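You operate a simulated robot arm through the tools that you are given. There is no shell and no other tool. Be economical: measure what you need, move in short steps, check, and stop when the job is done.

You are at the controls of a simulated two-armed robot. One attempt, no reset.

## Task
Take the grey cloth from the beige table and lay it out flat on the teal table.

It is judged by the outcome, as a careful person would: the job done as asked, and still so three seconds after it is handed in. It fails if anything else is knocked over, pushed out of place, dropped, spilled or broken. Flat cloth is picked up by pressing the open fingertips on it (5 to 10 N) and closing them slowly along it; thin cloth reads only 2 to 8 mm in the jaws.

## Robot
Two 7-joint arms with two-finger parallel grippers on one trunk, on a base that drives. Base frame: it is fixed to the floor where the robot stands at the start and does not move with it; the origin is under the middle of the robot, x ahead of it, y to its left, z up. Lengths are in mm, angles in degrees, forces in N, time in s.
The left shoulder is at the start at [50, 161, 1098], the right one opposite. Places, roughly: teal table [3000, -300, 800]. Payload 3.43 kg a hand.
The TCP of each hand is the grasp point between the finger pads, 30 mm short of the fingertips. In the tool frame z runs along the fingers and y along their closing line. Largest opening 94 mm; finger width 28, thickness 10; the body of the gripper, 50 by 96 mm, starts 55 mm behind the TCP.
Orientation is that of the tool frame in the base frame, as a unit quaternion [w, x, y, z]. With the fingers straight down and closing along the base's y, the tool's x points along the base's -x, its y along +y and its z along -z.

## Interface
- The arms move only by the tool nudge_tool. It takes "left_motion", "right_motion" or both (then of equal length, played together; a hand with none holds still); each is a list of rows, each an object of numbers (a shift or turn left out is 0, a gripper value left out holds the last): "tx", "ty", "tz": the shift along the tool's x, y, z in mm; "ax", "ay", "az": the turn, a rotation vector about the tool's x, y, z in degrees; "gripper": the finger opening in mm, from 0 to 94. In form: [{"tx": .., "ty": .., "tz": .., "ax": .., "ay": .., "az": .., "gripper": ..}, ...]. A call has 1 to 20 rows; each row is the pose to reach, as a shift and turn from the pose commanded when the call began, along the tool's axes at that moment. A row lasts 0.2 s, in which the tool goes at most 50 mm and 8.6 degrees; a call with a longer step from one row to the next is refused whole, and so is a gripper value outside its range. A pose out of reach is approached as far as the arm can. The call stops where the force on the tool passes 40 N (or 10 N more than at its start, if that is more) or the arm is blocked; 0.2 s more then pass. The fingers move at their own pace (about 45 mm/s each) and stop on an object; they squeeze with about 43 N. The grip force told is the motor's: it shows also when the fingers shut on nothing. Time passes only in rows, and 0.2 s behind the last, so rows that repeat a pose let the fingers close. It gives the time, the measured TCP pose, the force on the tool (base axes), the opening and the grip force at its end, in the units of the frame above (readings bear some noise), with the torque about the TCP (base axes, N m) and any sound that the robot's microphone picked up.
- Cameras (640 x 400 px; columns grow to the right, rows downward): "scene" is now at [117.9, -36.1, 1215]; the picture's right is [-0.43, -0.90, 0.00], its down [-0.57, 0.27, -0.78] and it looks along [0.70, -0.33, -0.63] (base axes); focal length 259 px, centre (320, 200). "left" rides on the left gripper at [76, -14, -102] in its tool frame; the picture's right is [0.18, 0.98, 0.00], its down [-0.75, 0.14, -0.64] and it looks along [-0.63, 0.12, 0.77] (tool axes); focal length 243 px, centre (320, 200). "right" rides on the right gripper at [76, 14, -102] in its tool frame; the picture's right is [-0.18, 0.98, 0.00], its down [-0.75, -0.14, -0.64] and it looks along [-0.63, -0.12, 0.77] (tool axes); focal length 243 px, centre (320, 200). There is no depth. A picture from a camera that has moved, and an enlarged one, comes with that camera's place and axes in the base frame and with its lens.
- get_image(camera): a new picture of that camera. It takes no simulated time.
- lift_body(by): slides the trunk up (or, below 0, down) by that many mm; the arms and the scene camera ride with it, the base frame stays. It gives what a move gives, with no picture.
- steer(legs): drives the robot by 1 to 6 legs, each [ahead, left, turn to the left] in mm, mm and degrees, along the robot's own axes; the way and the turn of a leg run together, so that a leg with both is an arc; at most 1500 mm and 180 degrees a leg. The arms and the cameras ride along, it lands a little off, and it stops where it bumps. It gives what a move gives.
- aim_head(pan, tilt): turns the head with the scene camera to pan (to the left, within 80 degrees either way) and tilt (down, from -29 to 69), counted from straight ahead of the robot. It gives what a move gives.
- zoom(camera, box): a new picture of the part [left, top, right, bottom] of that camera's present view, enlarged. It takes no simulated time.
- close_job(): hands the job in; it is judged then, once.

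Go step by step. Nothing tells you exact positions but the pictures and the camera data: compare them with the known pose of the tool, close in by small moves and look again before you grip or let go. The budget is 120 turns and 88 pictures, counting those below and the enlarged ones. Unless the task says otherwise, let go and move clear before handing in, and close with one line.

The tools are called after "Call:" by a JSON object that holds its "method" and its "body". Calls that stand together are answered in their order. nudge_tool: Moves the arms, as the interface text tells. Its arguments: {"type":"object","properties":{"left_motion":{"type":"array","items":{"type":"object","properties":{"tx":{"type":"number"},"ty":{"type":"number"},"tz":{"type":"number"},"ax":{"type":"number"},"ay":{"type":"number"},"az":{"type":"number"},"gripper":{"type":"number"}}}},"right_motion":{"type":"array","items":{"type":"object","properties":{"tx":{"type":"number"},"ty":{"type":"number"},"tz":{"type":"number"},"ax":{"type":"number"},"ay":{"type":"number"},"az":{"type":"number"},"gripper":{"type":"number"}}}}},"required":[]} The other tools are called the same way: lift_body (by) slides the trunk up or down; steer (legs) drives the base; aim_head (pan, tilt) turns the head that bears the scene camera; get_image (camera) takes a picture; zoom (camera, box) takes an enlarged picture of a part of a camera's view; close_job () hands the job in.

At the start:

```text
t: 0.0
left_eef_pos: [406.3, 50.2, 1005.0]
left_tcp_rot: [-0.001, 0.0, 1.0, 0.0]
left_contact_force: [0.0, 0.2, -0.5]
left_moment: [0.02, 0.02, 0.03]
left_grip_width: 94.2
left_grip_force: 0.1
right_eef_pos: [368.0, -321.7, 977.3]
right_tcp_rot: [-0.001, 0.0, 1.0, 0.0]
right_contact_force: [-0.8, 0.5, 1.1]
right_moment: [0.02, 0.0, 0.0]
right_grip_width: 93.9
right_grip_force: 0.0
trunk travel left (down, up): [-125.0, 142.0]
robot x, y, heading: [3.4, -1.9, -0.1]
head pan, tilt: [-25.2, 39.0]
```

scene: 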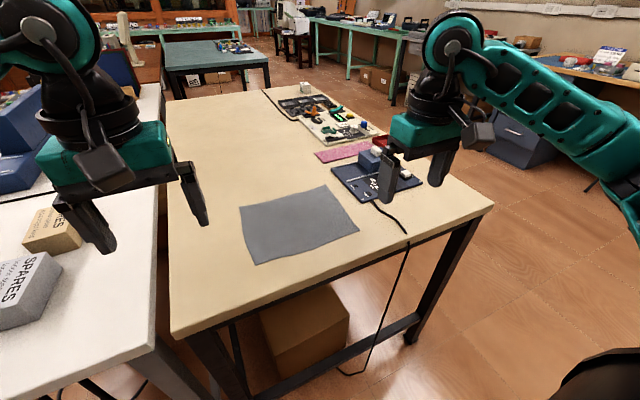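
right: 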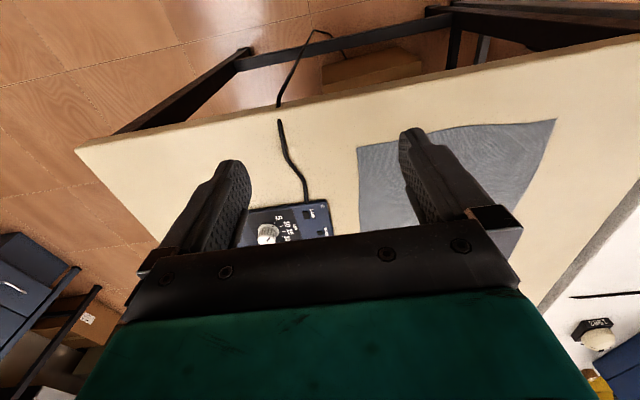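
left: 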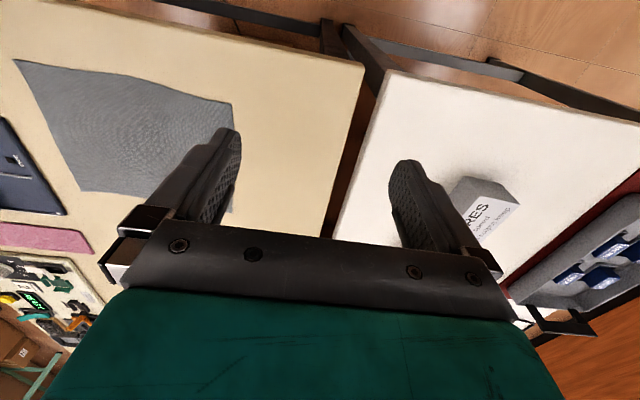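

I see the grey cloth on the beige table: x about 450–645, y about -55 to -295, with the tabletop near z 795. I'll sidestep right to centre on it, then look again.

Call:
{"method": "steer", "body": {"legs": [[0, -170, 0]]}}

Call:
{"method": "aim_head", "body": {"pan": 0, "tilt": 50}}

Call:
{"method": "get_image", "body": {"camera": "scene"}}

```text
t: 1.4
left_eef_pos: [406.9, -118.1, 1004.8]
left_tcp_rot: [0.0, -0.001, 1.0, 0.0]
left_contact_force: [0.4, -0.6, -0.5]
left_moment: [0.02, -0.03, -0.03]
left_grip_width: 93.9
left_grip_force: 0.1
right_eef_pos: [367.7, -488.6, 977.5]
right_tcp_rot: [-0.001, 0.0, 1.0, 0.0]
right_contact_force: [0.0, 0.0, -0.1]
right_moment: [0.03, 0.01, -0.03]
right_grip_width: 94.0
right_grip_force: 0.1
trunk travel left (down, up): [-125.0, 142.0]
robot x, y, heading: [1.1, -165.7, -0.1]
head pan, tilt: [-25.2, 39.0]
```

```text
t: 2.3
left_eef_pos: [406.6, -117.4, 1005.4]
left_tcp_rot: [0.0, -0.001, 1.0, 0.0]
left_contact_force: [-1.4, 0.1, -0.4]
left_moment: [0.02, -0.02, -0.02]
left_grip_width: 94.3
left_grip_force: 0.0
right_eef_pos: [368.7, -489.3, 978.4]
right_tcp_rot: [0.0, 0.0, 1.0, 0.0]
right_contact_force: [-0.3, -0.5, 0.4]
right_moment: [-0.02, 0.0, 0.0]
right_grip_width: 94.2
right_grip_force: 0.1
trunk travel left (down, up): [-125.0, 142.0]
robot x, y, heading: [-0.7, -166.4, -0.1]
head pan, tilt: [0.0, 50.0]
```

```text
84 pictures are left
camera scene: at [117.5, -166.6, 1199.4], right [0.0, -1.0, 0.0], down [-0.77, 0.0, -0.64], along [0.64, 0.0, -0.77], focal length 259 px, centre (320, 200)
```

scene: 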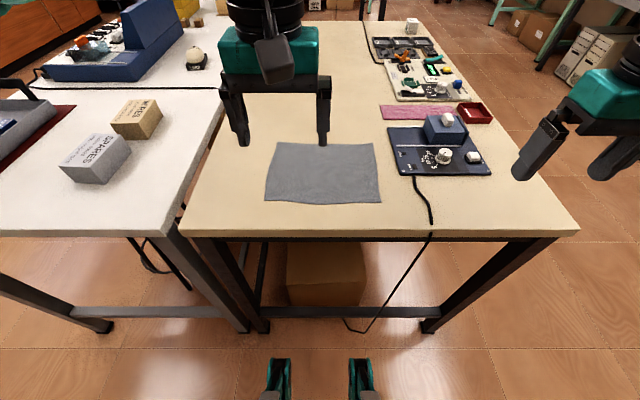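

The cloth corners come out at about NL [451,-54], NR [443,-289], FL [641,-55] and FR [637,-300]. I'll bring both hands above the two near corners with the fingers partly closed.

Call:
{"method": "nudge_tool", "body": {"left_motion": [{"tx": -10, "ty": 6, "gripper": 36}, {"tx": -20, "ty": 12}, {"tx": -30, "ty": 18}, {"tx": -40, "ty": 24}, {"tx": -50, "ty": 30}, {"tx": -61, "ty": 35}, {"tx": -61, "ty": 35, "tz": 40}, {"tx": -61, "ty": 35, "tz": 80}, {"tx": -61, "ty": 35, "tz": 105}], "right_motion": [{"tx": -16, "ty": 38, "gripper": 36}, {"tx": -32, "ty": 76}, {"tx": -48, "ty": 114}, {"tx": -64, "ty": 152}, {"tx": -80, "ty": 190}, {"tx": -93, "ty": 229}, {"tx": -93, "ty": 229, "tz": 30}, {"tx": -93, "ty": 229, "tz": 60}, {"tx": -93, "ty": 229, "tz": 78}]}}

Call:
{"method": "get_image", "body": {"camera": "scene"}}

Call:
{"method": "get_image", "body": {"camera": "left"}}

Call:
{"method": "get_image", "body": {"camera": "right"}}

```text
t: 4.3
left_eef_pos: [466.8, -82.3, 900.2]
left_tcp_rot: [0.0, 0.0, 1.0, -0.001]
left_contact_force: [-0.4, 0.3, 0.0]
left_moment: [0.05, 0.03, 0.0]
left_grip_width: 35.9
left_grip_force: 0.1
right_eef_pos: [460.4, -261.0, 899.2]
right_tcp_rot: [0.0, -0.001, 1.0, 0.0]
right_contact_force: [0.2, -0.2, -0.6]
right_moment: [-0.04, 0.03, 0.03]
right_grip_width: 35.9
right_grip_force: 0.0
trunk travel left (down, up): [-125.0, 142.0]
robot x, y, heading: [0.5, -168.0, 0.2]
head pan, tilt: [0.0, 50.0]
```

```text
83 pictures are left
camera scene: at [117.6, -166.5, 1199.4], right [0.0, -1.0, 0.0], down [-0.77, 0.0, -0.64], along [0.64, 0.0, -0.77], focal length 259 px, centre (320, 200)
```

scene: 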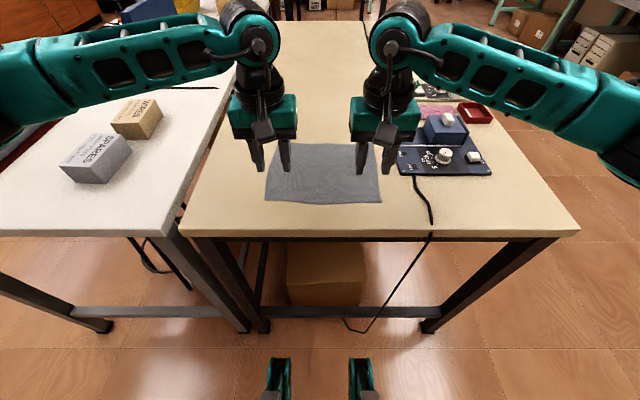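

```text
82 pictures are left
camera left: at [389.9, -96.8, 1002.5], right [-0.18, 0.98, 0.0], down [0.75, 0.14, 0.64], along [0.63, 0.12, -0.77], focal length 243 px, centre (320, 200)
```

left: 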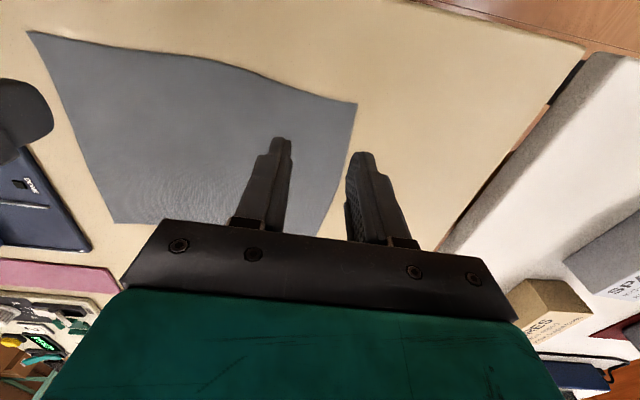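

```text
81 pictures are left
camera right: at [384.1, -245.8, 1001.5], right [0.18, 0.98, 0.0], down [0.75, -0.14, 0.64], along [0.63, -0.12, -0.77], focal length 243 px, centre (320, 200)
```

right: 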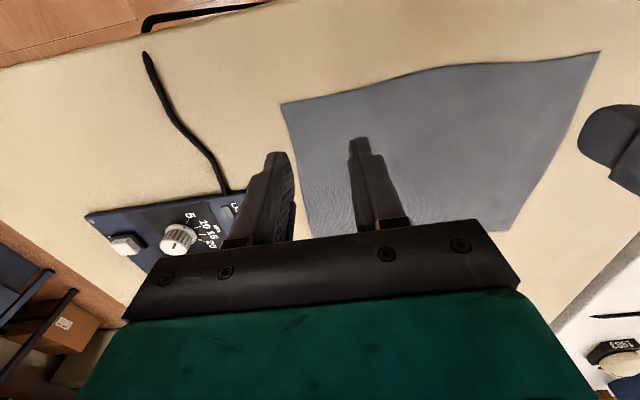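

Both hands are above the near corners. I'll shift slightly inward so all the fingertips land on cloth, then descend to just above the table.

Call:
{"method": "nudge_tool", "body": {"left_motion": [{"tx": -3, "ty": -5, "tz": 20}, {"tx": -3, "ty": -5, "tz": 40}, {"tx": -3, "ty": -5, "tz": 55}, {"tx": -3, "ty": -5, "tz": 65}, {"tx": -3, "ty": -5, "tz": 65}], "right_motion": [{"tx": -4, "ty": 5, "tz": 20}, {"tx": -4, "ty": 5, "tz": 40}, {"tx": -4, "ty": 5, "tz": 55}, {"tx": -4, "ty": 5, "tz": 65}, {"tx": -4, "ty": 5, "tz": 65}]}}

Call:
{"method": "get_image", "body": {"camera": "left"}}

Call:
{"method": "get_image", "body": {"camera": "right"}}

```text
t: 5.5
left_eef_pos: [471.3, -86.2, 835.5]
left_tcp_rot: [0.0, -0.001, 1.0, 0.0]
left_contact_force: [0.0, 0.5, -0.1]
left_moment: [0.0, -0.04, 0.03]
left_grip_width: 36.0
left_grip_force: 0.1
right_eef_pos: [463.9, -255.8, 834.5]
right_tcp_rot: [-0.001, -0.001, 1.0, 0.001]
right_contact_force: [-0.1, -0.2, 0.0]
right_moment: [-0.02, -0.02, -0.01]
right_grip_width: 35.9
right_grip_force: 0.1
trunk travel left (down, up): [-125.0, 142.0]
robot x, y, heading: [0.4, -167.1, -0.1]
head pan, tilt: [0.0, 50.0]
```

```text
80 pictures are left
camera left: at [393.9, -100.4, 938.2], right [-0.19, 0.98, 0.0], down [0.75, 0.14, 0.64], along [0.63, 0.12, -0.77], focal length 243 px, centre (320, 200)
```

left: 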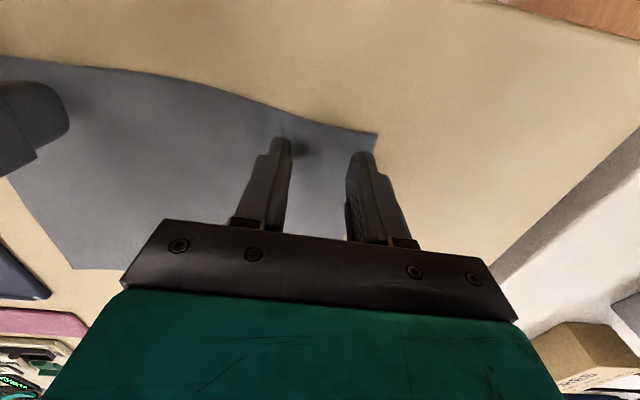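

```text
79 pictures are left
camera right: at [387.3, -241.1, 937.3], right [0.18, 0.98, 0.0], down [0.75, -0.14, 0.64], along [0.63, -0.12, -0.77], focal length 243 px, centre (320, 200)
```

right: 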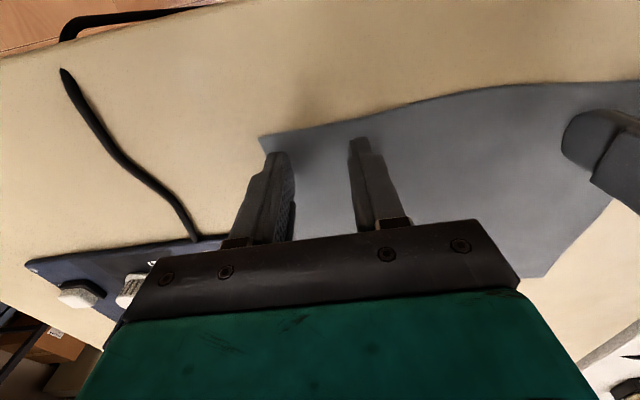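

The tips sit well inside both corners and just above the cloth. Next I'll press down in small steps.

Call:
{"method": "nudge_tool", "body": {"left_motion": [{"tz": 3}, {"tz": 6}, {"tz": 6}], "right_motion": [{"tz": 3}, {"tz": 6}, {"tz": 6}]}}

```text
t: 6.3
left_eef_pos: [469.9, -85.8, 832.3]
left_tcp_rot: [0.002, -0.001, 1.0, -0.001]
left_contact_force: [1.4, 1.2, 7.0]
left_moment: [0.2, 0.02, -0.02]
left_grip_width: 36.0
left_grip_force: 0.1
right_eef_pos: [464.7, -255.2, 831.4]
right_tcp_rot: [0.001, -0.001, 1.0, 0.0]
right_contact_force: [-0.2, -1.2, 14.0]
right_moment: [-0.19, 0.14, -0.01]
right_grip_width: 35.8
right_grip_force: 0.1
trunk travel left (down, up): [-125.0, 142.0]
robot x, y, heading: [-0.7, -168.7, 0.1]
head pan, tilt: [0.0, 50.0]
```

Contact: left reads 7 N and right 14 N. I'll ease the right hand and close both slowly.

Call:
{"method": "nudge_tool", "body": {"left_motion": [{"gripper": 34}, {"gripper": 32}, {"gripper": 30}, {"gripper": 28}, {"gripper": 26}, {"gripper": 24}, {"gripper": 22}, {"gripper": 20}, {"gripper": 18}, {"gripper": 16}, {"gripper": 14}, {"gripper": 12}, {"gripper": 10}, {"gripper": 8}, {"gripper": 6}, {"gripper": 4}, {"gripper": 2}, {"gripper": 0}, {"gripper": 0}], "right_motion": [{"tz": -2, "gripper": 34}, {"tz": -2, "gripper": 32}, {"tz": -2, "gripper": 30}, {"tz": -2, "gripper": 28}, {"tz": -2, "gripper": 26}, {"tz": -2, "gripper": 24}, {"tz": -2, "gripper": 22}, {"tz": -2, "gripper": 20}, {"tz": -2, "gripper": 18}, {"tz": -2, "gripper": 16}, {"tz": -2, "gripper": 14}, {"tz": -2, "gripper": 12}, {"tz": -2, "gripper": 10}, {"tz": -2, "gripper": 8}, {"tz": -2, "gripper": 6}, {"tz": -2, "gripper": 4}, {"tz": -2, "gripper": 2}, {"tz": -2, "gripper": 0}, {"tz": -2, "gripper": 0}]}}

Call:
{"method": "get_image", "body": {"camera": "left"}}

Call:
{"method": "get_image", "body": {"camera": "right"}}

```text
t: 10.3
left_eef_pos: [469.8, -87.1, 832.3]
left_tcp_rot: [0.002, -0.001, 1.0, -0.001]
left_contact_force: [-0.3, 3.0, 23.8]
left_moment: [0.22, 0.16, -0.02]
left_grip_width: 6.4
left_grip_force: 40.1
right_eef_pos: [463.2, -256.1, 830.8]
right_tcp_rot: [0.001, -0.001, 1.0, 0.0]
right_contact_force: [0.7, 0.1, 0.8]
right_moment: [0.04, -0.01, -0.01]
right_grip_width: 0.1
right_grip_force: 32.8
trunk travel left (down, up): [-125.0, 142.0]
robot x, y, heading: [3.1, -168.8, 0.1]
head pan, tilt: [0.0, 50.0]
```

```text
78 pictures are left
camera left: at [392.6, -101.2, 933.7], right [-0.19, 0.98, 0.0], down [0.75, 0.14, 0.64], along [0.63, 0.12, -0.76], focal length 243 px, centre (320, 200)
```

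left: 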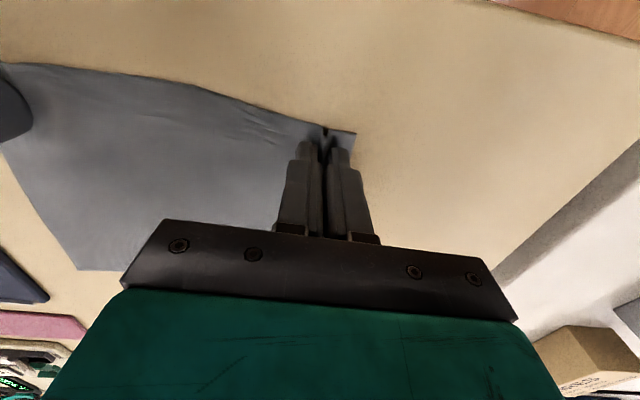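

```text
77 pictures are left
camera right: at [387.2, -240.6, 933.9], right [0.18, 0.98, 0.0], down [0.75, -0.14, 0.64], along [0.63, -0.12, -0.77], focal length 243 px, centre (320, 200)
```

right: 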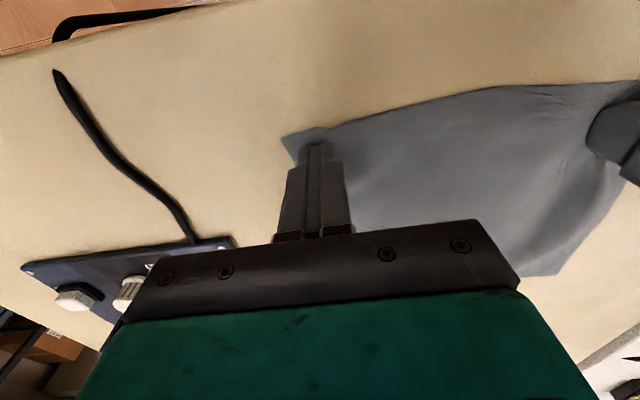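

The left hand has cloth (6.4 mm), but the right slipped off empty. I'll raise and reopen the right hand, shift it inward to match the moved corner, and press again.

Call:
{"method": "nudge_tool", "body": {"right_motion": [{"tz": -12, "gripper": 0}, {"tz": -12, "ty": 13, "tx": 0, "gripper": 36}, {"tz": -12, "ty": 13, "gripper": 36}, {"tz": -12, "ty": 13, "gripper": 36}, {"tz": -4, "ty": 13}, {"tz": 0, "ty": 13}, {"tz": 1.5, "ty": 13}, {"tz": 1.5, "ty": 13}]}}

Call:
{"method": "get_image", "body": {"camera": "right"}}

```text
t: 12.1
left_eef_pos: [468.7, -86.2, 831.0]
left_tcp_rot: [0.002, -0.001, 1.0, -0.001]
left_contact_force: [0.6, 3.0, 21.8]
left_moment: [0.19, 0.06, -0.04]
left_grip_width: 6.2
left_grip_force: 39.9
right_eef_pos: [464.6, -240.5, 831.1]
right_tcp_rot: [0.002, 0.0, 1.0, -0.001]
right_contact_force: [-0.6, 0.3, 5.0]
right_moment: [-0.1, 0.11, -0.06]
right_grip_width: 36.0
right_grip_force: 0.0
trunk travel left (down, up): [-125.0, 142.0]
robot x, y, heading: [0.2, -166.2, -0.0]
head pan, tilt: [0.0, 50.0]
```

```text
76 pictures are left
camera right: at [387.2, -227.0, 933.5], right [0.18, 0.98, 0.0], down [0.75, -0.14, 0.64], along [0.63, -0.12, -0.77], focal length 243 px, centre (320, 200)
```

right: 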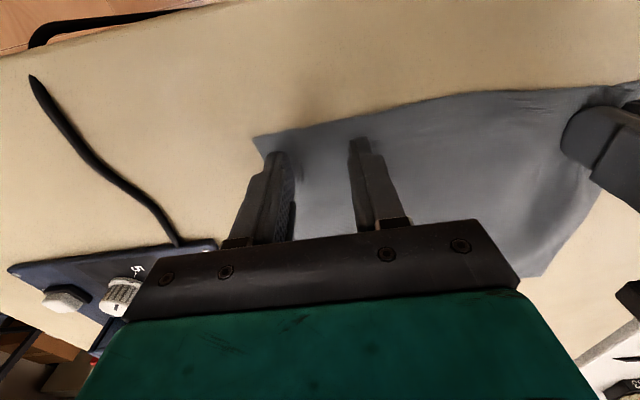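

Right press is 5 N with both tips on cloth. I'll press slightly more and close slowly.

Call:
{"method": "nudge_tool", "body": {"right_motion": [{"tz": 1.2, "gripper": 36}, {"tz": 1.2, "gripper": 34}, {"tz": 1.2, "gripper": 32}, {"tz": 1.2, "gripper": 30}, {"tz": 1.2, "gripper": 28}, {"tz": 1.2, "gripper": 26}, {"tz": 1.2, "gripper": 24}, {"tz": 1.2, "gripper": 22}, {"tz": 1.2, "gripper": 20}, {"tz": 1.2, "gripper": 18}, {"tz": 1.2, "gripper": 16}, {"tz": 1.2, "gripper": 14}, {"tz": 1.2, "gripper": 12}, {"tz": 1.2, "gripper": 10}, {"tz": 1.2, "gripper": 8}, {"tz": 1.2, "gripper": 6}, {"tz": 1.2, "gripper": 4}, {"tz": 1.2, "gripper": 2}, {"tz": 1.2, "gripper": 0}, {"tz": 1.2, "gripper": 0}]}}

Call:
{"method": "get_image", "body": {"camera": "right"}}

```text
t: 16.3
left_eef_pos: [468.5, -86.4, 831.3]
left_tcp_rot: [0.002, 0.0, 1.0, -0.001]
left_contact_force: [1.3, -7.6, 14.9]
left_moment: [-0.14, -0.01, 0.05]
left_grip_width: 6.3
left_grip_force: 40.5
right_eef_pos: [464.5, -240.7, 831.7]
right_tcp_rot: [0.002, -0.001, 1.0, 0.002]
right_contact_force: [0.4, 7.8, 24.2]
right_moment: [0.12, 0.16, -0.09]
right_grip_width: 1.7
right_grip_force: 36.1
trunk travel left (down, up): [-125.0, 142.0]
robot x, y, heading: [2.2, -165.9, -0.0]
head pan, tilt: [0.0, 50.0]
```

```text
75 pictures are left
camera right: at [387.0, -226.3, 933.3], right [0.18, 0.98, 0.0], down [0.75, -0.14, 0.65], along [0.63, -0.11, -0.76], focal length 243 px, centre (320, 200)
```

right: 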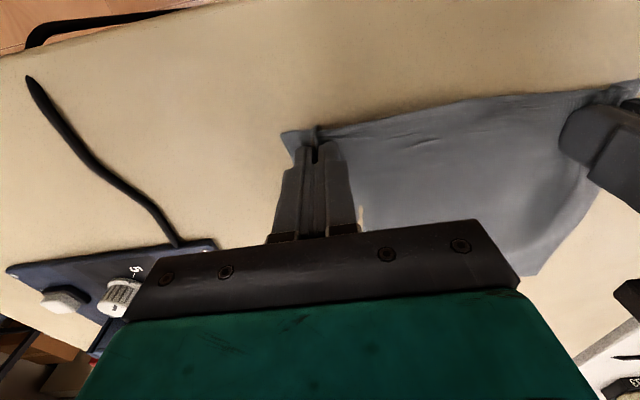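

Both hands appear to hold cloth; the right reads thin at 1.7 mm, though it's under tension. I'll move them slightly together, lift a little and check.

Call:
{"method": "nudge_tool", "body": {"left_motion": [{"tz": -5, "ty": -2}, {"tz": -15, "ty": -3}, {"tz": -30, "ty": -3}, {"tz": -45, "ty": -3}, {"tz": -60, "ty": -3}], "right_motion": [{"tz": -5, "ty": 2}, {"tz": -15, "ty": 3}, {"tz": -30, "ty": 3}, {"tz": -45, "ty": 3}, {"tz": -60, "ty": 3}]}}

Call:
{"method": "get_image", "body": {"camera": "right"}}

Call:
{"method": "get_image", "body": {"camera": "scene"}}

```text
t: 17.5
left_eef_pos: [470.1, -91.0, 890.7]
left_tcp_rot: [0.0, 0.0, 1.0, 0.0]
left_contact_force: [-0.4, -1.0, -1.1]
left_moment: [-0.06, -0.01, 0.04]
left_grip_width: 6.3
left_grip_force: 40.4
right_eef_pos: [465.8, -238.7, 888.2]
right_tcp_rot: [0.0, 0.0, 1.0, -0.001]
right_contact_force: [1.0, 0.1, 1.0]
right_moment: [0.01, 0.02, 0.0]
right_grip_width: 1.8
right_grip_force: 36.6
trunk travel left (down, up): [-125.0, 142.0]
robot x, y, heading: [-1.8, -169.6, -0.1]
head pan, tilt: [0.0, 50.0]
```

```text
74 pictures are left
camera right: at [387.7, -223.8, 989.7], right [0.18, 0.98, 0.0], down [0.75, -0.14, 0.64], along [0.63, -0.12, -0.77], focal length 243 px, centre (320, 200)
```

right: 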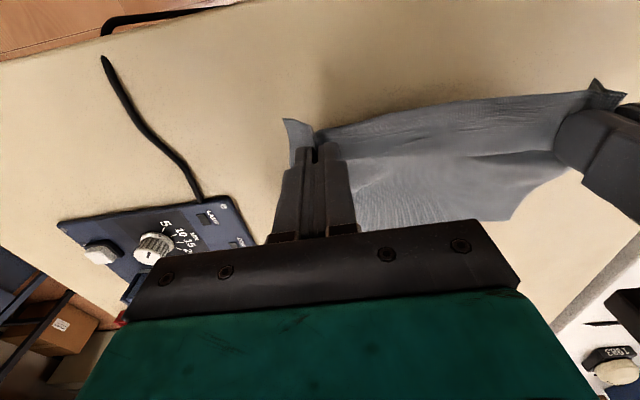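

```text
73 pictures are left
camera scene: at [117.4, -166.5, 1199.3], right [0.0, -1.0, 0.0], down [-0.77, 0.0, -0.64], along [0.64, 0.0, -0.77], focal length 259 px, centre (320, 200)
```

scene: 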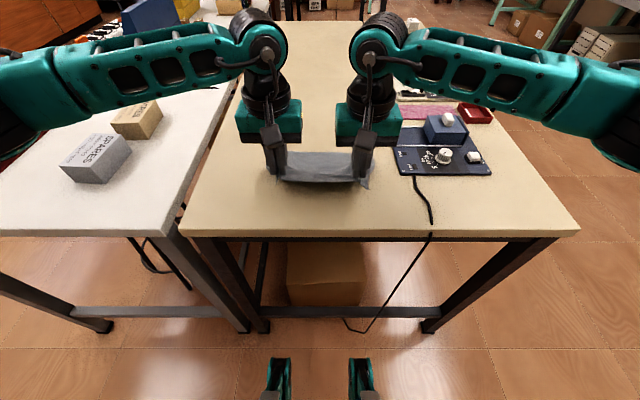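

Both corners hold. I'll lift on, with arms and trunk together, to hang the cloth clear.

Call:
{"method": "nudge_tool", "body": {"left_motion": [{"tz": -20}, {"tz": -40}, {"tz": -60}, {"tz": -80}, {"tz": -100}], "right_motion": [{"tz": -20}, {"tz": -40}, {"tz": -60}, {"tz": -80}, {"tz": -100}]}}

Call:
{"method": "lift_body", "body": {"by": 125}}

Call:
{"method": "aim_head", "body": {"pan": 0, "tilt": 30}}

Call:
{"method": "get_image", "body": {"camera": "scene"}}

Call:
{"method": "get_image", "body": {"camera": "right"}}

```text
t: 18.7
left_eef_pos: [471.1, -89.4, 991.5]
left_tcp_rot: [0.0, -0.001, 1.0, 0.001]
left_contact_force: [-1.1, -0.4, 0.6]
left_moment: [0.04, -0.02, 0.02]
left_grip_width: 6.3
left_grip_force: 40.1
right_eef_pos: [466.7, -237.5, 989.8]
right_tcp_rot: [0.0, -0.001, 1.0, 0.0]
right_contact_force: [0.8, 1.3, 0.2]
right_moment: [-0.01, -0.02, -0.03]
right_grip_width: 1.4
right_grip_force: 36.4
trunk travel left (down, up): [-125.0, 142.0]
robot x, y, heading: [0.0, -164.4, 0.1]
head pan, tilt: [0.0, 50.0]
```

```text
t: 20.3
left_eef_pos: [470.4, -90.3, 1115.3]
left_tcp_rot: [0.0, -0.001, 1.0, 0.0]
left_contact_force: [0.3, -0.7, -0.5]
left_moment: [0.0, -0.02, 0.0]
left_grip_width: 6.1
left_grip_force: 40.2
right_eef_pos: [467.5, -236.8, 1113.6]
right_tcp_rot: [0.001, -0.001, 1.0, 0.0]
right_contact_force: [-0.5, 0.9, -0.1]
right_moment: [0.01, -0.01, -0.02]
right_grip_width: 1.7
right_grip_force: 36.3
trunk travel left (down, up): [-250.0, 17.0]
robot x, y, heading: [2.6, -167.0, 0.2]
head pan, tilt: [0.0, 50.0]
```

```text
t: 21.1
left_eef_pos: [470.2, -92.0, 1114.5]
left_tcp_rot: [0.0, -0.001, 1.0, 0.001]
left_contact_force: [0.5, -0.5, 0.0]
left_moment: [0.03, 0.0, 0.03]
left_grip_width: 6.0
left_grip_force: 41.0
right_eef_pos: [466.7, -238.0, 1113.0]
right_tcp_rot: [0.0, -0.001, 1.0, 0.0]
right_contact_force: [-0.3, 0.5, 0.1]
right_moment: [0.01, -0.01, 0.01]
right_grip_width: 1.8
right_grip_force: 35.9
trunk travel left (down, up): [-250.0, 17.0]
robot x, y, heading: [-1.9, -168.2, -0.2]
head pan, tilt: [0.0, 30.0]
```

```text
72 pictures are left
camera scene: at [131.0, -166.5, 1353.8], right [0.0, -1.0, 0.0], down [-0.5, 0.0, -0.87], along [0.87, 0.0, -0.5], focal length 259 px, centre (320, 200)
```

scene: 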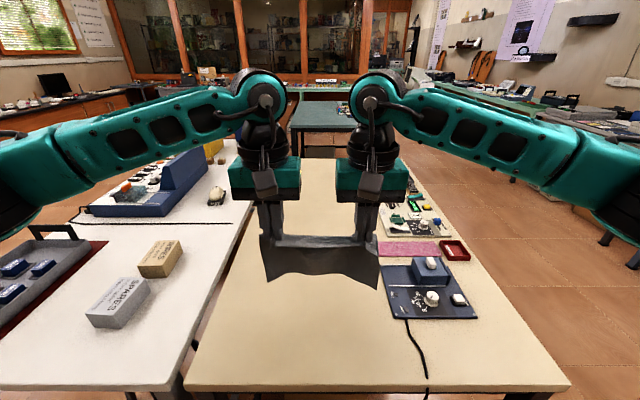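

```text
71 pictures are left
camera right: at [389.8, -222.7, 1215.9], right [0.18, 0.98, 0.0], down [0.75, -0.14, 0.64], along [0.63, -0.12, -0.77], focal length 243 px, centre (320, 200)
```

right: 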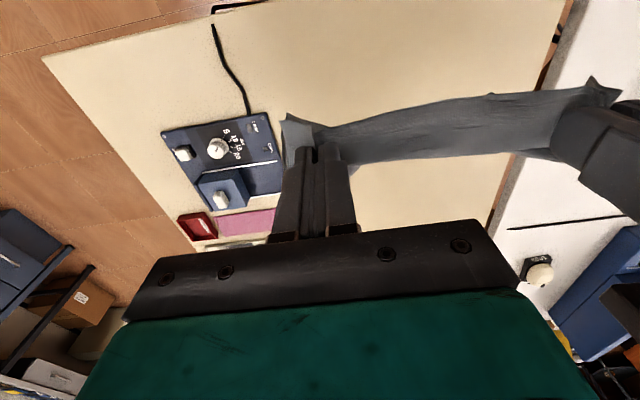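

The cloth hangs clean from both hands. Before driving around the beige table's right side, I'll look right at the floor.

Call:
{"method": "aim_head", "body": {"pan": -70, "tilt": 35}}

Call:
{"method": "get_image", "body": {"camera": "scene"}}

Call:
{"method": "aim_head", "body": {"pan": -25, "tilt": 20}}

Call:
{"method": "get_image", "body": {"camera": "scene"}}

```text
t: 22.5
left_eef_pos: [471.6, -90.8, 1114.9]
left_tcp_rot: [0.0, -0.001, 1.0, 0.0]
left_contact_force: [-0.4, -0.7, -0.7]
left_moment: [0.02, -0.01, 0.05]
left_grip_width: 6.1
left_grip_force: 40.5
right_eef_pos: [467.3, -238.1, 1113.5]
right_tcp_rot: [0.0, 0.0, 1.0, 0.0]
right_contact_force: [-0.2, -0.2, -0.4]
right_moment: [-0.03, -0.01, -0.02]
right_grip_width: 1.5
right_grip_force: 36.6
trunk travel left (down, up): [-250.0, 17.0]
robot x, y, heading: [3.8, -164.3, 0.2]
head pan, tilt: [-70.0, 35.0]
```

```text
70 pictures are left
camera scene: at [70.8, -249.3, 1346.1], right [-0.94, -0.34, 0.0], down [-0.2, 0.54, -0.82], along [0.28, -0.77, -0.57], focal length 259 px, centre (320, 200)
```

scene: 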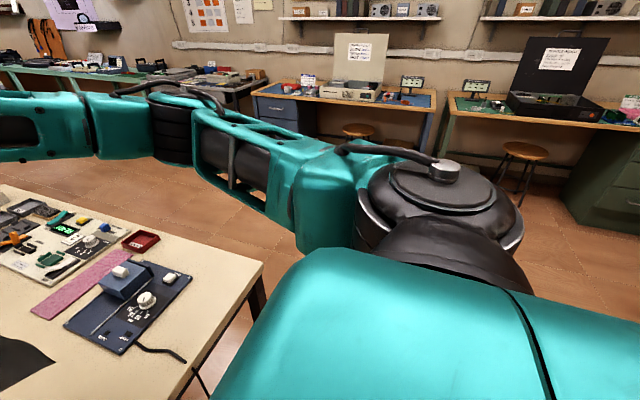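

```text
t: 23.6
left_eef_pos: [470.3, -90.5, 1114.6]
left_tcp_rot: [0.0, -0.001, 1.0, 0.0]
left_contact_force: [0.5, -0.6, 0.5]
left_moment: [-0.06, 0.03, 0.03]
left_grip_width: 5.9
left_grip_force: 40.8
right_eef_pos: [467.3, -237.4, 1113.1]
right_tcp_rot: [0.001, 0.0, 1.0, 0.0]
right_contact_force: [1.1, 0.0, 0.8]
right_moment: [-0.03, 0.02, -0.01]
right_grip_width: 1.7
right_grip_force: 36.4
trunk travel left (down, up): [-250.0, 17.0]
robot x, y, heading: [-1.5, -167.9, -0.1]
head pan, tilt: [-25.0, 20.0]
```

```text
69 pictures are left
camera scene: at [124.9, -206.0, 1369.9], right [-0.42, -0.91, 0.0], down [-0.31, 0.14, -0.94], along [0.85, -0.4, -0.34], focal length 259 px, centre (320, 200)
```

scene: 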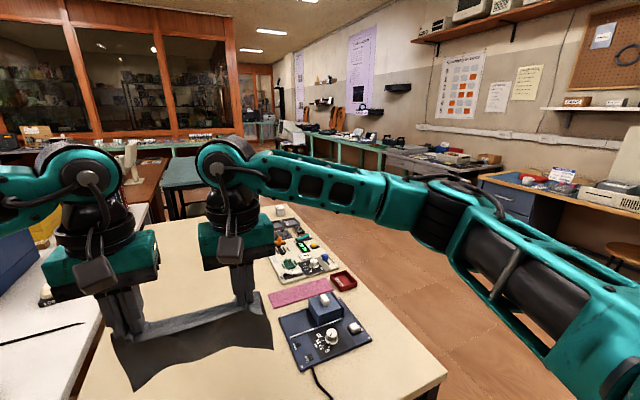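

The right aisle is clear, with wall benches only around y -2900. I'll back off slightly, slide right past the table and look ahead.

Call:
{"method": "steer", "body": {"legs": [[-100, 0, 0], [0, -1130, 0]]}}

Call:
{"method": "aim_head", "body": {"pan": 15, "tilt": 20}}

Call:
{"method": "get_image", "body": {"camera": "scene"}}

```text
t: 30.1
left_eef_pos: [363.3, -1220.4, 1115.2]
left_tcp_rot: [0.0, 0.008, 1.0, -0.001]
left_contact_force: [-0.5, -1.4, 0.3]
left_moment: [-0.05, -0.01, 0.03]
left_grip_width: 6.2
left_grip_force: 40.2
right_eef_pos: [358.4, -1365.8, 1113.5]
right_tcp_rot: [0.0, 0.008, 1.0, 0.001]
right_contact_force: [-0.1, 0.9, -0.3]
right_moment: [0.02, -0.02, 0.0]
right_grip_width: 1.7
right_grip_force: 36.5
trunk travel left (down, up): [-250.0, 17.0]
robot x, y, heading: [-110.7, -1288.3, -0.9]
head pan, tilt: [-25.0, 20.0]
```

```text
t: 31.2
left_eef_pos: [363.4, -1219.1, 1115.4]
left_tcp_rot: [-0.001, 0.008, 1.0, 0.0]
left_contact_force: [-0.4, -0.1, -0.1]
left_moment: [0.0, -0.02, 0.01]
left_grip_width: 6.2
left_grip_force: 41.0
right_eef_pos: [357.1, -1366.1, 1113.2]
right_tcp_rot: [0.0, 0.007, 1.0, 0.0]
right_contact_force: [1.1, 1.1, 0.0]
right_moment: [-0.01, 0.0, -0.01]
right_grip_width: 1.9
right_grip_force: 36.9
trunk travel left (down, up): [-250.0, 17.0]
robot x, y, heading: [-107.6, -1291.1, -0.6]
head pan, tilt: [15.0, 20.0]
```

```text
68 pictures are left
camera scene: at [22.6, -1266.0, 1369.9], right [0.24, -0.97, 0.0], down [-0.33, -0.08, -0.94], along [0.91, 0.23, -0.34], focal length 259 px, centre (320, 200)
```

scene: 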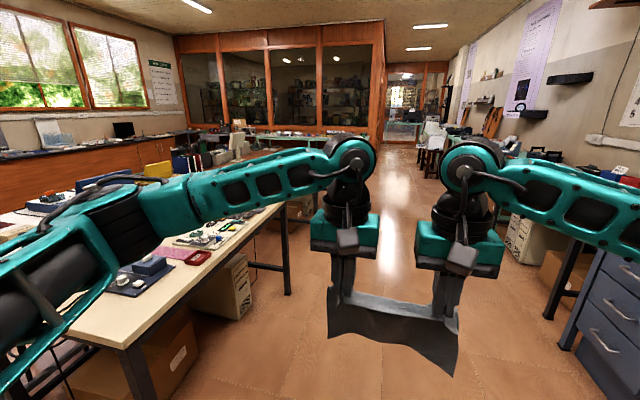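

The aisle ahead is open and the teal table is hidden behind the left arm. I'll drive forward along the aisle and look again.

Call:
{"method": "steer", "body": {"legs": [[1450, 0, 0]]}}

Call:
{"method": "aim_head", "body": {"pan": 50, "tilt": 25}}

Call:
{"method": "get_image", "body": {"camera": "scene"}}

Call:
{"method": "aim_head", "body": {"pan": 5, "tilt": 25}}

Call:
{"method": "get_image", "body": {"camera": "scene"}}

```text
t: 38.4
left_eef_pos: [1819.7, -1240.6, 1115.2]
left_tcp_rot: [-0.001, 0.008, 1.0, 0.0]
left_contact_force: [0.2, -0.5, -0.9]
left_moment: [0.0, -0.02, 0.0]
left_grip_width: 6.0
left_grip_force: 40.8
right_eef_pos: [1813.9, -1387.6, 1113.5]
right_tcp_rot: [0.0, 0.007, 1.0, 0.0]
right_contact_force: [0.6, 1.1, -0.8]
right_moment: [0.0, -0.03, 0.0]
right_grip_width: 2.0
right_grip_force: 36.6
trunk travel left (down, up): [-250.0, 17.0]
robot x, y, heading: [1346.7, -1311.9, -0.7]
head pan, tilt: [15.0, 20.0]
```

```text
t: 39.4
left_eef_pos: [1819.4, -1240.9, 1114.9]
left_tcp_rot: [0.0, 0.007, 1.0, 0.001]
left_contact_force: [0.2, -0.4, -0.1]
left_moment: [-0.04, -0.01, 0.02]
left_grip_width: 6.1
left_grip_force: 40.7
right_eef_pos: [1812.1, -1388.2, 1112.3]
right_tcp_rot: [0.0, 0.008, 1.0, 0.0]
right_contact_force: [0.2, 0.7, 0.6]
right_moment: [-0.02, 0.0, -0.01]
right_grip_width: 1.9
right_grip_force: 36.5
trunk travel left (down, up): [-250.0, 17.0]
robot x, y, heading: [1345.1, -1308.8, -0.6]
head pan, tilt: [50.0, 25.0]
```

```text
67 pictures are left
camera scene: at [1448.6, -1240.9, 1361.8], right [0.76, -0.65, 0.0], down [-0.28, -0.32, -0.91], along [0.59, 0.69, -0.42], focal length 259 px, centre (320, 200)
```

scene: 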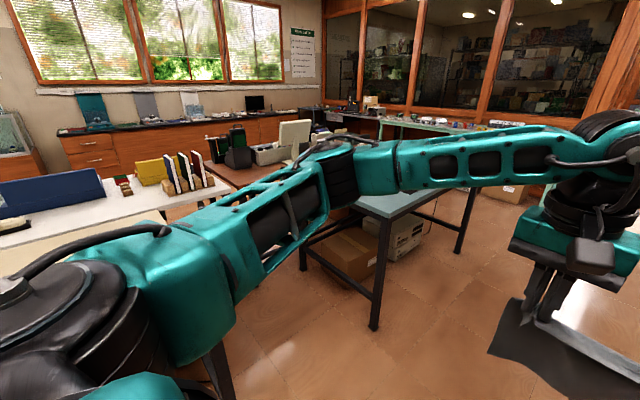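

```text
t: 40.5
left_eef_pos: [1819.1, -1241.7, 1115.3]
left_tcp_rot: [0.0, 0.007, 1.0, 0.0]
left_contact_force: [-0.8, -0.8, 0.3]
left_moment: [0.0, -0.01, 0.0]
left_grip_width: 6.3
left_grip_force: 41.0
right_eef_pos: [1813.0, -1387.0, 1114.3]
right_tcp_rot: [0.0, 0.007, 1.0, 0.0]
right_contact_force: [0.3, 0.8, 0.4]
right_moment: [-0.01, 0.01, -0.01]
right_grip_width: 1.6
right_grip_force: 36.6
trunk travel left (down, up): [-250.0, 17.0]
robot x, y, heading: [1349.5, -1311.5, -0.5]
head pan, tilt: [5.0, 25.0]
```

```text
66 pictures are left
camera scene: at [1480.2, -1303.7, 1361.8], right [0.07, -1.0, 0.0], down [-0.42, -0.03, -0.91], along [0.9, 0.07, -0.42], focal length 259 px, centre (320, 200)
```

scene: 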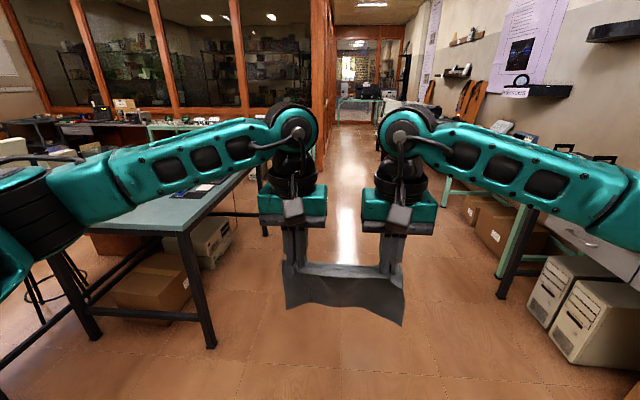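

The teal table's right edge is at about y -690, starting at x about 2350, with some items further along. I'll drive alongside it and turn left to face it.

Call:
{"method": "steer", "body": {"legs": [[1170, 0, 0], [0, 0, 90]]}}

Call:
{"method": "aim_head", "body": {"pan": 0, "tilt": 30}}

Call:
{"method": "get_image", "body": {"camera": "scene"}}

```text
t: 50.2
left_eef_pos: [2439.8, -848.0, 1114.6]
left_tcp_rot: [0.001, -0.696, 0.718, 0.0]
left_contact_force: [2.1, -0.7, 1.1]
left_moment: [-0.02, -0.09, 0.01]
left_grip_width: 1.9
left_grip_force: 37.4
right_eef_pos: [2586.1, -857.8, 1112.6]
right_tcp_rot: [0.0, -0.696, 0.718, 0.0]
right_contact_force: [-2.4, 0.0, -1.2]
right_moment: [-0.01, 0.09, -0.05]
right_grip_width: 1.8
right_grip_force: 36.5
trunk travel left (down, up): [-250.0, 17.0]
robot x, y, heading: [2505.1, -1320.3, 88.3]
head pan, tilt: [5.0, 25.0]
```

```text
t: 50.9
left_eef_pos: [2440.3, -848.3, 1115.1]
left_tcp_rot: [0.0, -0.697, 0.718, 0.0]
left_contact_force: [2.9, -0.4, -0.5]
left_moment: [0.0, -0.05, 0.01]
left_grip_width: 1.9
left_grip_force: 36.8
right_eef_pos: [2586.6, -856.0, 1114.0]
right_tcp_rot: [-0.001, -0.697, 0.718, 0.0]
right_contact_force: [-1.8, -0.2, 0.5]
right_moment: [0.0, 0.05, -0.07]
right_grip_width: 1.9
right_grip_force: 36.9
trunk travel left (down, up): [-250.0, 17.0]
robot x, y, heading: [2498.5, -1324.8, 88.3]
head pan, tilt: [0.0, 30.0]
```

```text
65 pictures are left
camera scene: at [2506.4, -1190.4, 1353.9], right [1.0, -0.03, 0.0], down [-0.01, -0.5, -0.87], along [0.03, 0.87, -0.5], focal length 259 px, centre (320, 200)
```

scene: 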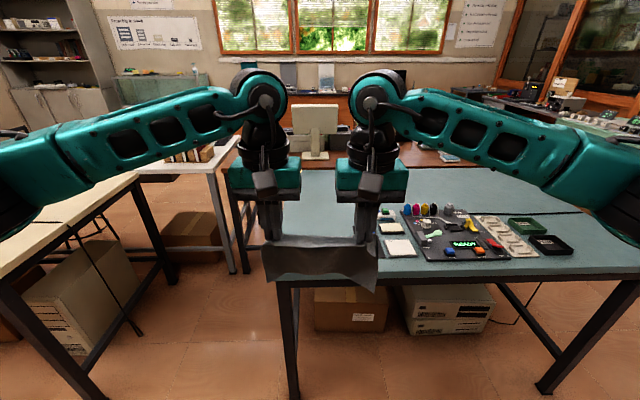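

Still holding, though the left grip thinned to 1.9 mm under tension. The free area is the table's front-left: x about 2410–2720, y -670 to -400. I'll ease the tension slightly, straighten up and move in.

Call:
{"method": "nudge_tool", "body": {"left_motion": [{"ty": -1}, {"ty": -2}], "right_motion": [{"ty": 1}, {"ty": 2}]}}

Call:
{"method": "steer", "body": {"legs": [[0, 0, 1.7], [0, -50, 0], [260, 0, 0]]}}

Call:
{"method": "aim_head", "body": {"pan": 0, "tilt": 50}}

Call:
{"method": "get_image", "body": {"camera": "scene"}}

Call:
{"method": "get_image", "body": {"camera": "left"}}

Call:
{"method": "get_image", "body": {"camera": "right"}}

```text
t: 51.5
left_eef_pos: [2441.9, -847.5, 1116.1]
left_tcp_rot: [0.0, -0.697, 0.717, 0.0]
left_contact_force: [0.3, 0.3, 0.4]
left_moment: [-0.02, 0.0, -0.03]
left_grip_width: 1.7
left_grip_force: 37.1
right_eef_pos: [2584.9, -857.1, 1113.4]
right_tcp_rot: [0.0, -0.696, 0.718, 0.0]
right_contact_force: [-0.2, 0.2, -0.1]
right_moment: [0.01, 0.01, -0.05]
right_grip_width: 1.9
right_grip_force: 36.8
trunk travel left (down, up): [-250.0, 17.0]
robot x, y, heading: [2502.3, -1321.1, 88.2]
head pan, tilt: [0.0, 30.0]
```

```text
t: 54.2
left_eef_pos: [2478.2, -591.4, 1114.4]
left_tcp_rot: [0.0, -0.707, 0.707, -0.001]
left_contact_force: [-0.8, -0.5, 0.7]
left_moment: [0.01, 0.01, 0.01]
left_grip_width: 2.3
left_grip_force: 37.1
right_eef_pos: [2622.4, -594.3, 1112.2]
right_tcp_rot: [0.0, 0.708, -0.706, 0.0]
right_contact_force: [1.0, 0.6, -1.1]
right_moment: [-0.05, 0.03, -0.04]
right_grip_width: 1.9
right_grip_force: 36.7
trunk travel left (down, up): [-250.0, 17.0]
robot x, y, heading: [2551.4, -1060.7, 90.3]
head pan, tilt: [0.0, 30.0]
```

```text
t: 55.1
left_eef_pos: [2478.1, -592.0, 1114.4]
left_tcp_rot: [0.0, 0.707, -0.707, -0.001]
left_contact_force: [-0.4, 0.0, -0.7]
left_moment: [0.03, 0.01, -0.03]
left_grip_width: 2.0
left_grip_force: 36.5
right_eef_pos: [2620.5, -596.3, 1114.5]
right_tcp_rot: [0.0, 0.708, -0.706, 0.0]
right_contact_force: [-0.3, -0.7, 0.2]
right_moment: [0.02, -0.01, -0.05]
right_grip_width: 1.9
right_grip_force: 36.7
trunk travel left (down, up): [-250.0, 17.0]
robot x, y, heading: [2552.4, -1060.7, 90.2]
head pan, tilt: [0.0, 50.0]
```

```text
64 pictures are left
camera scene: at [2553.1, -944.5, 1324.4], right [1.0, 0.0, 0.0], down [0.0, -0.77, -0.64], along [0.0, 0.64, -0.77], focal length 259 px, centre (320, 200)
```

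scene: 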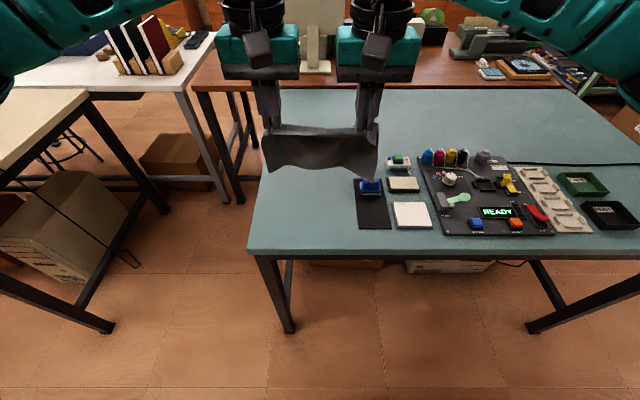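

```text
63 pictures are left
camera left: at [2491.4, -667.6, 1217.6], right [-0.98, -0.18, 0.0], down [-0.14, 0.75, 0.64], along [-0.12, 0.63, -0.77], focal length 243 px, centre (320, 200)
```

left: 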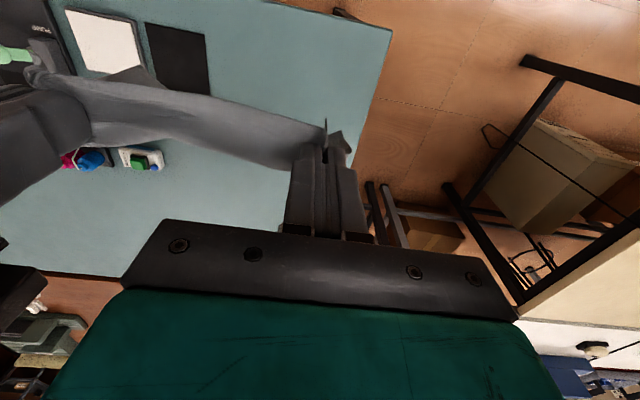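

```text
62 pictures are left
camera right: at [2606.2, -670.9, 1216.0], right [-0.98, 0.18, 0.0], down [0.14, 0.75, 0.64], along [0.12, 0.63, -0.77], focal length 243 px, centre (320, 200)
```

right: 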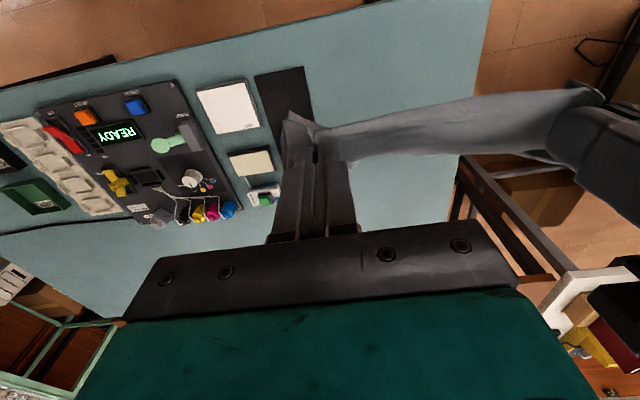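

There's also a black pad with its left edge at x about 2645, so the front-left strip is too narrow for the cloth facing this way. Facing +x from the gap between the tables would fit, so I'll check my base footprint before trying it.

Call:
{"method": "aim_head", "body": {"pan": 0, "tilt": 69}}

Call:
{"method": "get_image", "body": {"camera": "scene"}}

Call:
{"method": "aim_head", "body": {"pan": 75, "tilt": 40}}

Call:
{"method": "get_image", "body": {"camera": "scene"}}

```text
t: 55.9
left_eef_pos: [2478.8, -592.0, 1114.6]
left_tcp_rot: [0.0, -0.707, 0.707, 0.0]
left_contact_force: [-0.4, 0.1, 0.0]
left_moment: [0.0, -0.01, 0.0]
left_grip_width: 2.0
left_grip_force: 37.3
right_eef_pos: [2620.8, -595.7, 1113.0]
right_tcp_rot: [0.0, 0.708, -0.706, 0.0]
right_contact_force: [0.7, 0.9, 0.4]
right_moment: [-0.03, -0.01, -0.03]
right_grip_width: 1.8
right_grip_force: 36.8
trunk travel left (down, up): [-250.0, 17.0]
robot x, y, heading: [2550.8, -1061.9, 89.8]
head pan, tilt: [0.0, 68.8]
```

```text
61 pictures are left
camera scene: at [2553.1, -965.6, 1302.4], right [1.0, 0.0, 0.0], down [0.0, -0.93, -0.36], along [0.0, 0.36, -0.93], focal length 259 px, centre (320, 200)
```

scene: 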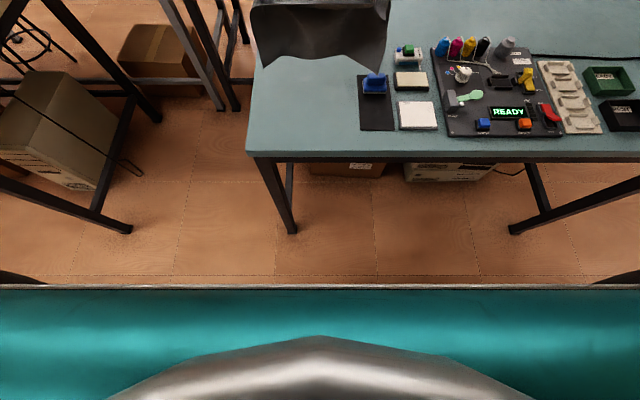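

```text
t: 57.4
left_eef_pos: [2477.4, -592.7, 1113.8]
left_tcp_rot: [0.0, -0.707, 0.707, 0.0]
left_contact_force: [-0.6, 0.2, 0.1]
left_moment: [0.03, -0.01, -0.05]
left_grip_width: 2.0
left_grip_force: 36.7
right_eef_pos: [2621.0, -596.2, 1113.0]
right_tcp_rot: [0.0, 0.708, -0.707, -0.001]
right_contact_force: [0.1, -0.4, 0.1]
right_moment: [-0.01, 0.02, -0.01]
right_grip_width: 1.9
right_grip_force: 37.1
trunk travel left (down, up): [-250.0, 17.0]
robot x, y, heading: [2549.7, -1063.2, 89.8]
head pan, tilt: [75.0, 40.0]
```

```text
60 pictures are left
camera scene: at [2471.1, -999.5, 1338.5], right [0.26, 0.97, 0.0], down [0.62, -0.17, -0.77], along [-0.74, 0.2, -0.64], focal length 259 px, centre (320, 200)
```

scene: 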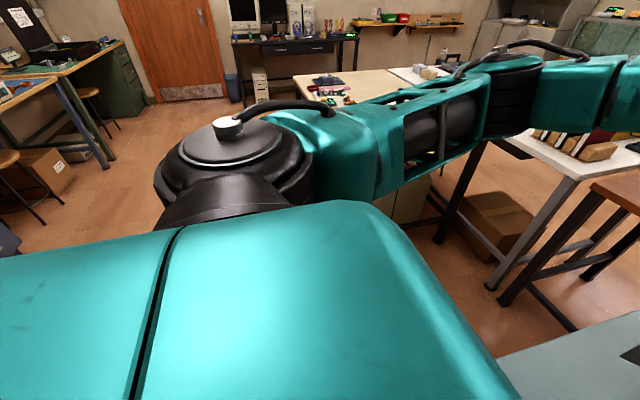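

The floor is visible to within about 160 mm ahead of my axis, so the base front is short and I can move closer to this table. That lets me lay the cloth further back, at y about -385 to -195, clear of all items. I'll move in 220 mm.

Call:
{"method": "steer", "body": {"legs": [[120, 0, 0], [100, 0, 0]]}}

Call:
{"method": "aim_head", "body": {"pan": 0, "tilt": 50}}

Call:
{"method": "get_image", "body": {"camera": "scene"}}

```text
t: 58.9
left_eef_pos: [2479.4, -470.4, 1114.3]
left_tcp_rot: [-0.001, 0.707, -0.707, 0.0]
left_contact_force: [-0.1, -0.2, 0.2]
left_moment: [-0.01, -0.01, -0.04]
left_grip_width: 2.2
left_grip_force: 36.9
right_eef_pos: [2623.0, -474.5, 1112.0]
right_tcp_rot: [0.0, 0.708, -0.707, -0.001]
right_contact_force: [-0.5, -0.3, 0.5]
right_moment: [-0.04, -0.01, -0.03]
right_grip_width: 2.0
right_grip_force: 36.5
trunk travel left (down, up): [-250.0, 17.0]
robot x, y, heading: [2553.3, -942.7, 89.9]
head pan, tilt: [75.0, 40.0]
stopped in leg 2: the robot was blocked; the commanded pose is now the measured one
```

```text
t: 60.4
left_eef_pos: [2479.6, -471.6, 1113.9]
left_tcp_rot: [0.0, -0.707, 0.707, 0.0]
left_contact_force: [0.6, -0.4, 0.1]
left_moment: [-0.03, 0.0, 0.01]
left_grip_width: 1.9
left_grip_force: 36.8
right_eef_pos: [2623.4, -475.1, 1113.1]
right_tcp_rot: [0.0, 0.708, -0.706, -0.001]
right_contact_force: [0.3, -0.1, -0.3]
right_moment: [-0.01, -0.01, -0.04]
right_grip_width: 1.9
right_grip_force: 36.9
trunk travel left (down, up): [-250.0, 17.0]
robot x, y, heading: [2551.4, -942.6, 89.7]
head pan, tilt: [0.0, 50.0]
```

```text
59 pictures are left
camera scene: at [2554.6, -824.1, 1324.4], right [1.0, 0.0, 0.0], down [0.0, -0.77, -0.64], along [0.0, 0.64, -0.77], focal length 259 px, centre (320, 200)
```

scene: 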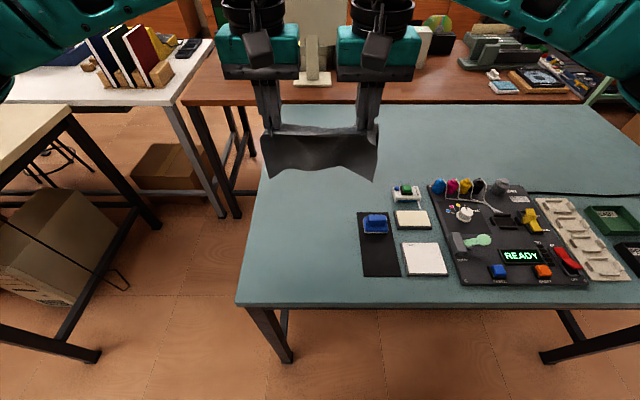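

The base bumped at y -943, apparently on the table's front edge, and nothing has moved in the picture. I'll back off slightly, shift left 12 mm, then extend the arms forward while high to about y -235.

Call:
{"method": "steer", "body": {"legs": [[-8, 12, 0]]}}

Call:
{"method": "nudge_tool", "body": {"left_motion": [{"tx": -25}, {"tx": -50}, {"tx": -75}, {"tx": -100}, {"tx": -125}, {"tx": -150}, {"tx": -175}, {"tx": -200}, {"tx": -225}, {"tx": -245}, {"tx": -245}], "right_motion": [{"tx": -25}, {"tx": -50}, {"tx": -75}, {"tx": -100}, {"tx": -125}, {"tx": -150}, {"tx": -175}, {"tx": -200}, {"tx": -225}, {"tx": -245}, {"tx": -245}]}}

Call:
{"method": "get_image", "body": {"camera": "scene"}}

Call:
{"method": "get_image", "body": {"camera": "left"}}

```text
t: 61.1
left_eef_pos: [2468.1, -479.9, 1115.4]
left_tcp_rot: [0.002, -0.707, 0.707, -0.001]
left_contact_force: [0.5, 0.0, 0.2]
left_moment: [0.0, -0.05, -0.02]
left_grip_width: 2.0
left_grip_force: 36.5
right_eef_pos: [2609.0, -483.1, 1114.1]
right_tcp_rot: [0.001, 0.707, -0.707, 0.0]
right_contact_force: [0.5, -0.2, -0.1]
right_moment: [0.03, -0.01, -0.01]
right_grip_width: 1.6
right_grip_force: 36.2
trunk travel left (down, up): [-250.0, 17.0]
robot x, y, heading: [2538.9, -953.8, 90.2]
head pan, tilt: [0.0, 50.0]
```

```text
t: 63.5
left_eef_pos: [2467.1, -324.3, 1110.0]
left_tcp_rot: [0.007, -0.7, 0.714, -0.009]
left_contact_force: [10.6, -0.2, -1.2]
left_moment: [-0.03, -0.32, 0.07]
left_grip_width: 2.0
left_grip_force: 36.3
left hand out of reach, approached as far as the arm can: row 7, 8, 9, 10, 11
right_eef_pos: [2623.0, -322.0, 1104.2]
right_tcp_rot: [0.009, 0.715, -0.699, -0.009]
right_contact_force: [-11.6, -0.1, 1.0]
right_moment: [-0.02, 0.35, -0.15]
right_grip_width: 1.7
right_grip_force: 36.6
right hand out of reach, approached as far as the arm can: row 7, 8, 9, 10, 11
trunk travel left (down, up): [-250.0, 17.0]
robot x, y, heading: [2541.4, -948.2, 90.0]
head pan, tilt: [0.0, 50.0]
stopped in row 11 (left hand): the force on the tool passed its limit (the readings are from after the stop); the commanded pose is now the measured one
```

```text
58 pictures are left
camera scene: at [2542.5, -832.3, 1324.4], right [1.0, 0.0, 0.0], down [0.0, -0.77, -0.64], along [0.0, 0.64, -0.77], focal length 259 px, centre (320, 200)
```

scene: 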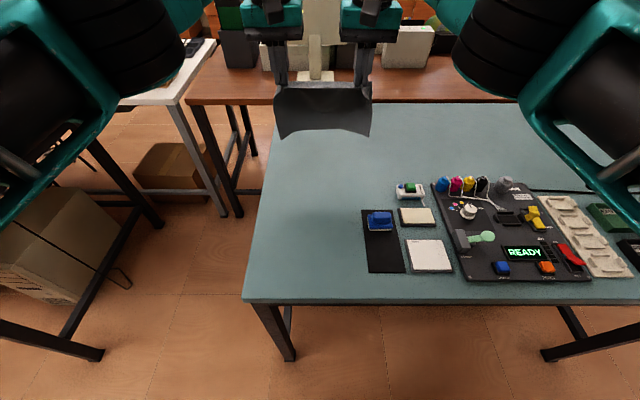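

```text
57 pictures are left
camera left: at [2475.9, -400.2, 1211.4], right [-0.99, -0.16, -0.02], down [-0.14, 0.76, 0.64], along [-0.09, 0.63, -0.77], focal length 243 px, centre (320, 200)
```

left: 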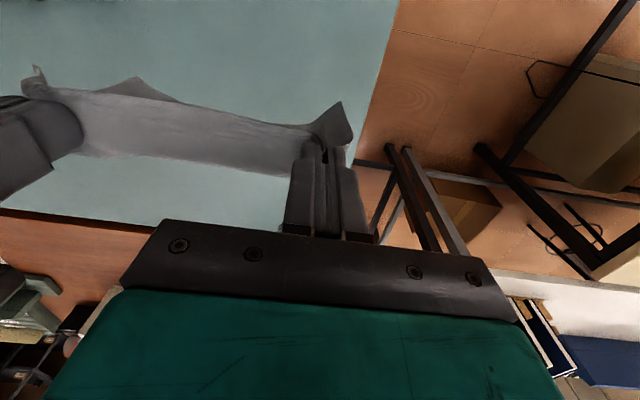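

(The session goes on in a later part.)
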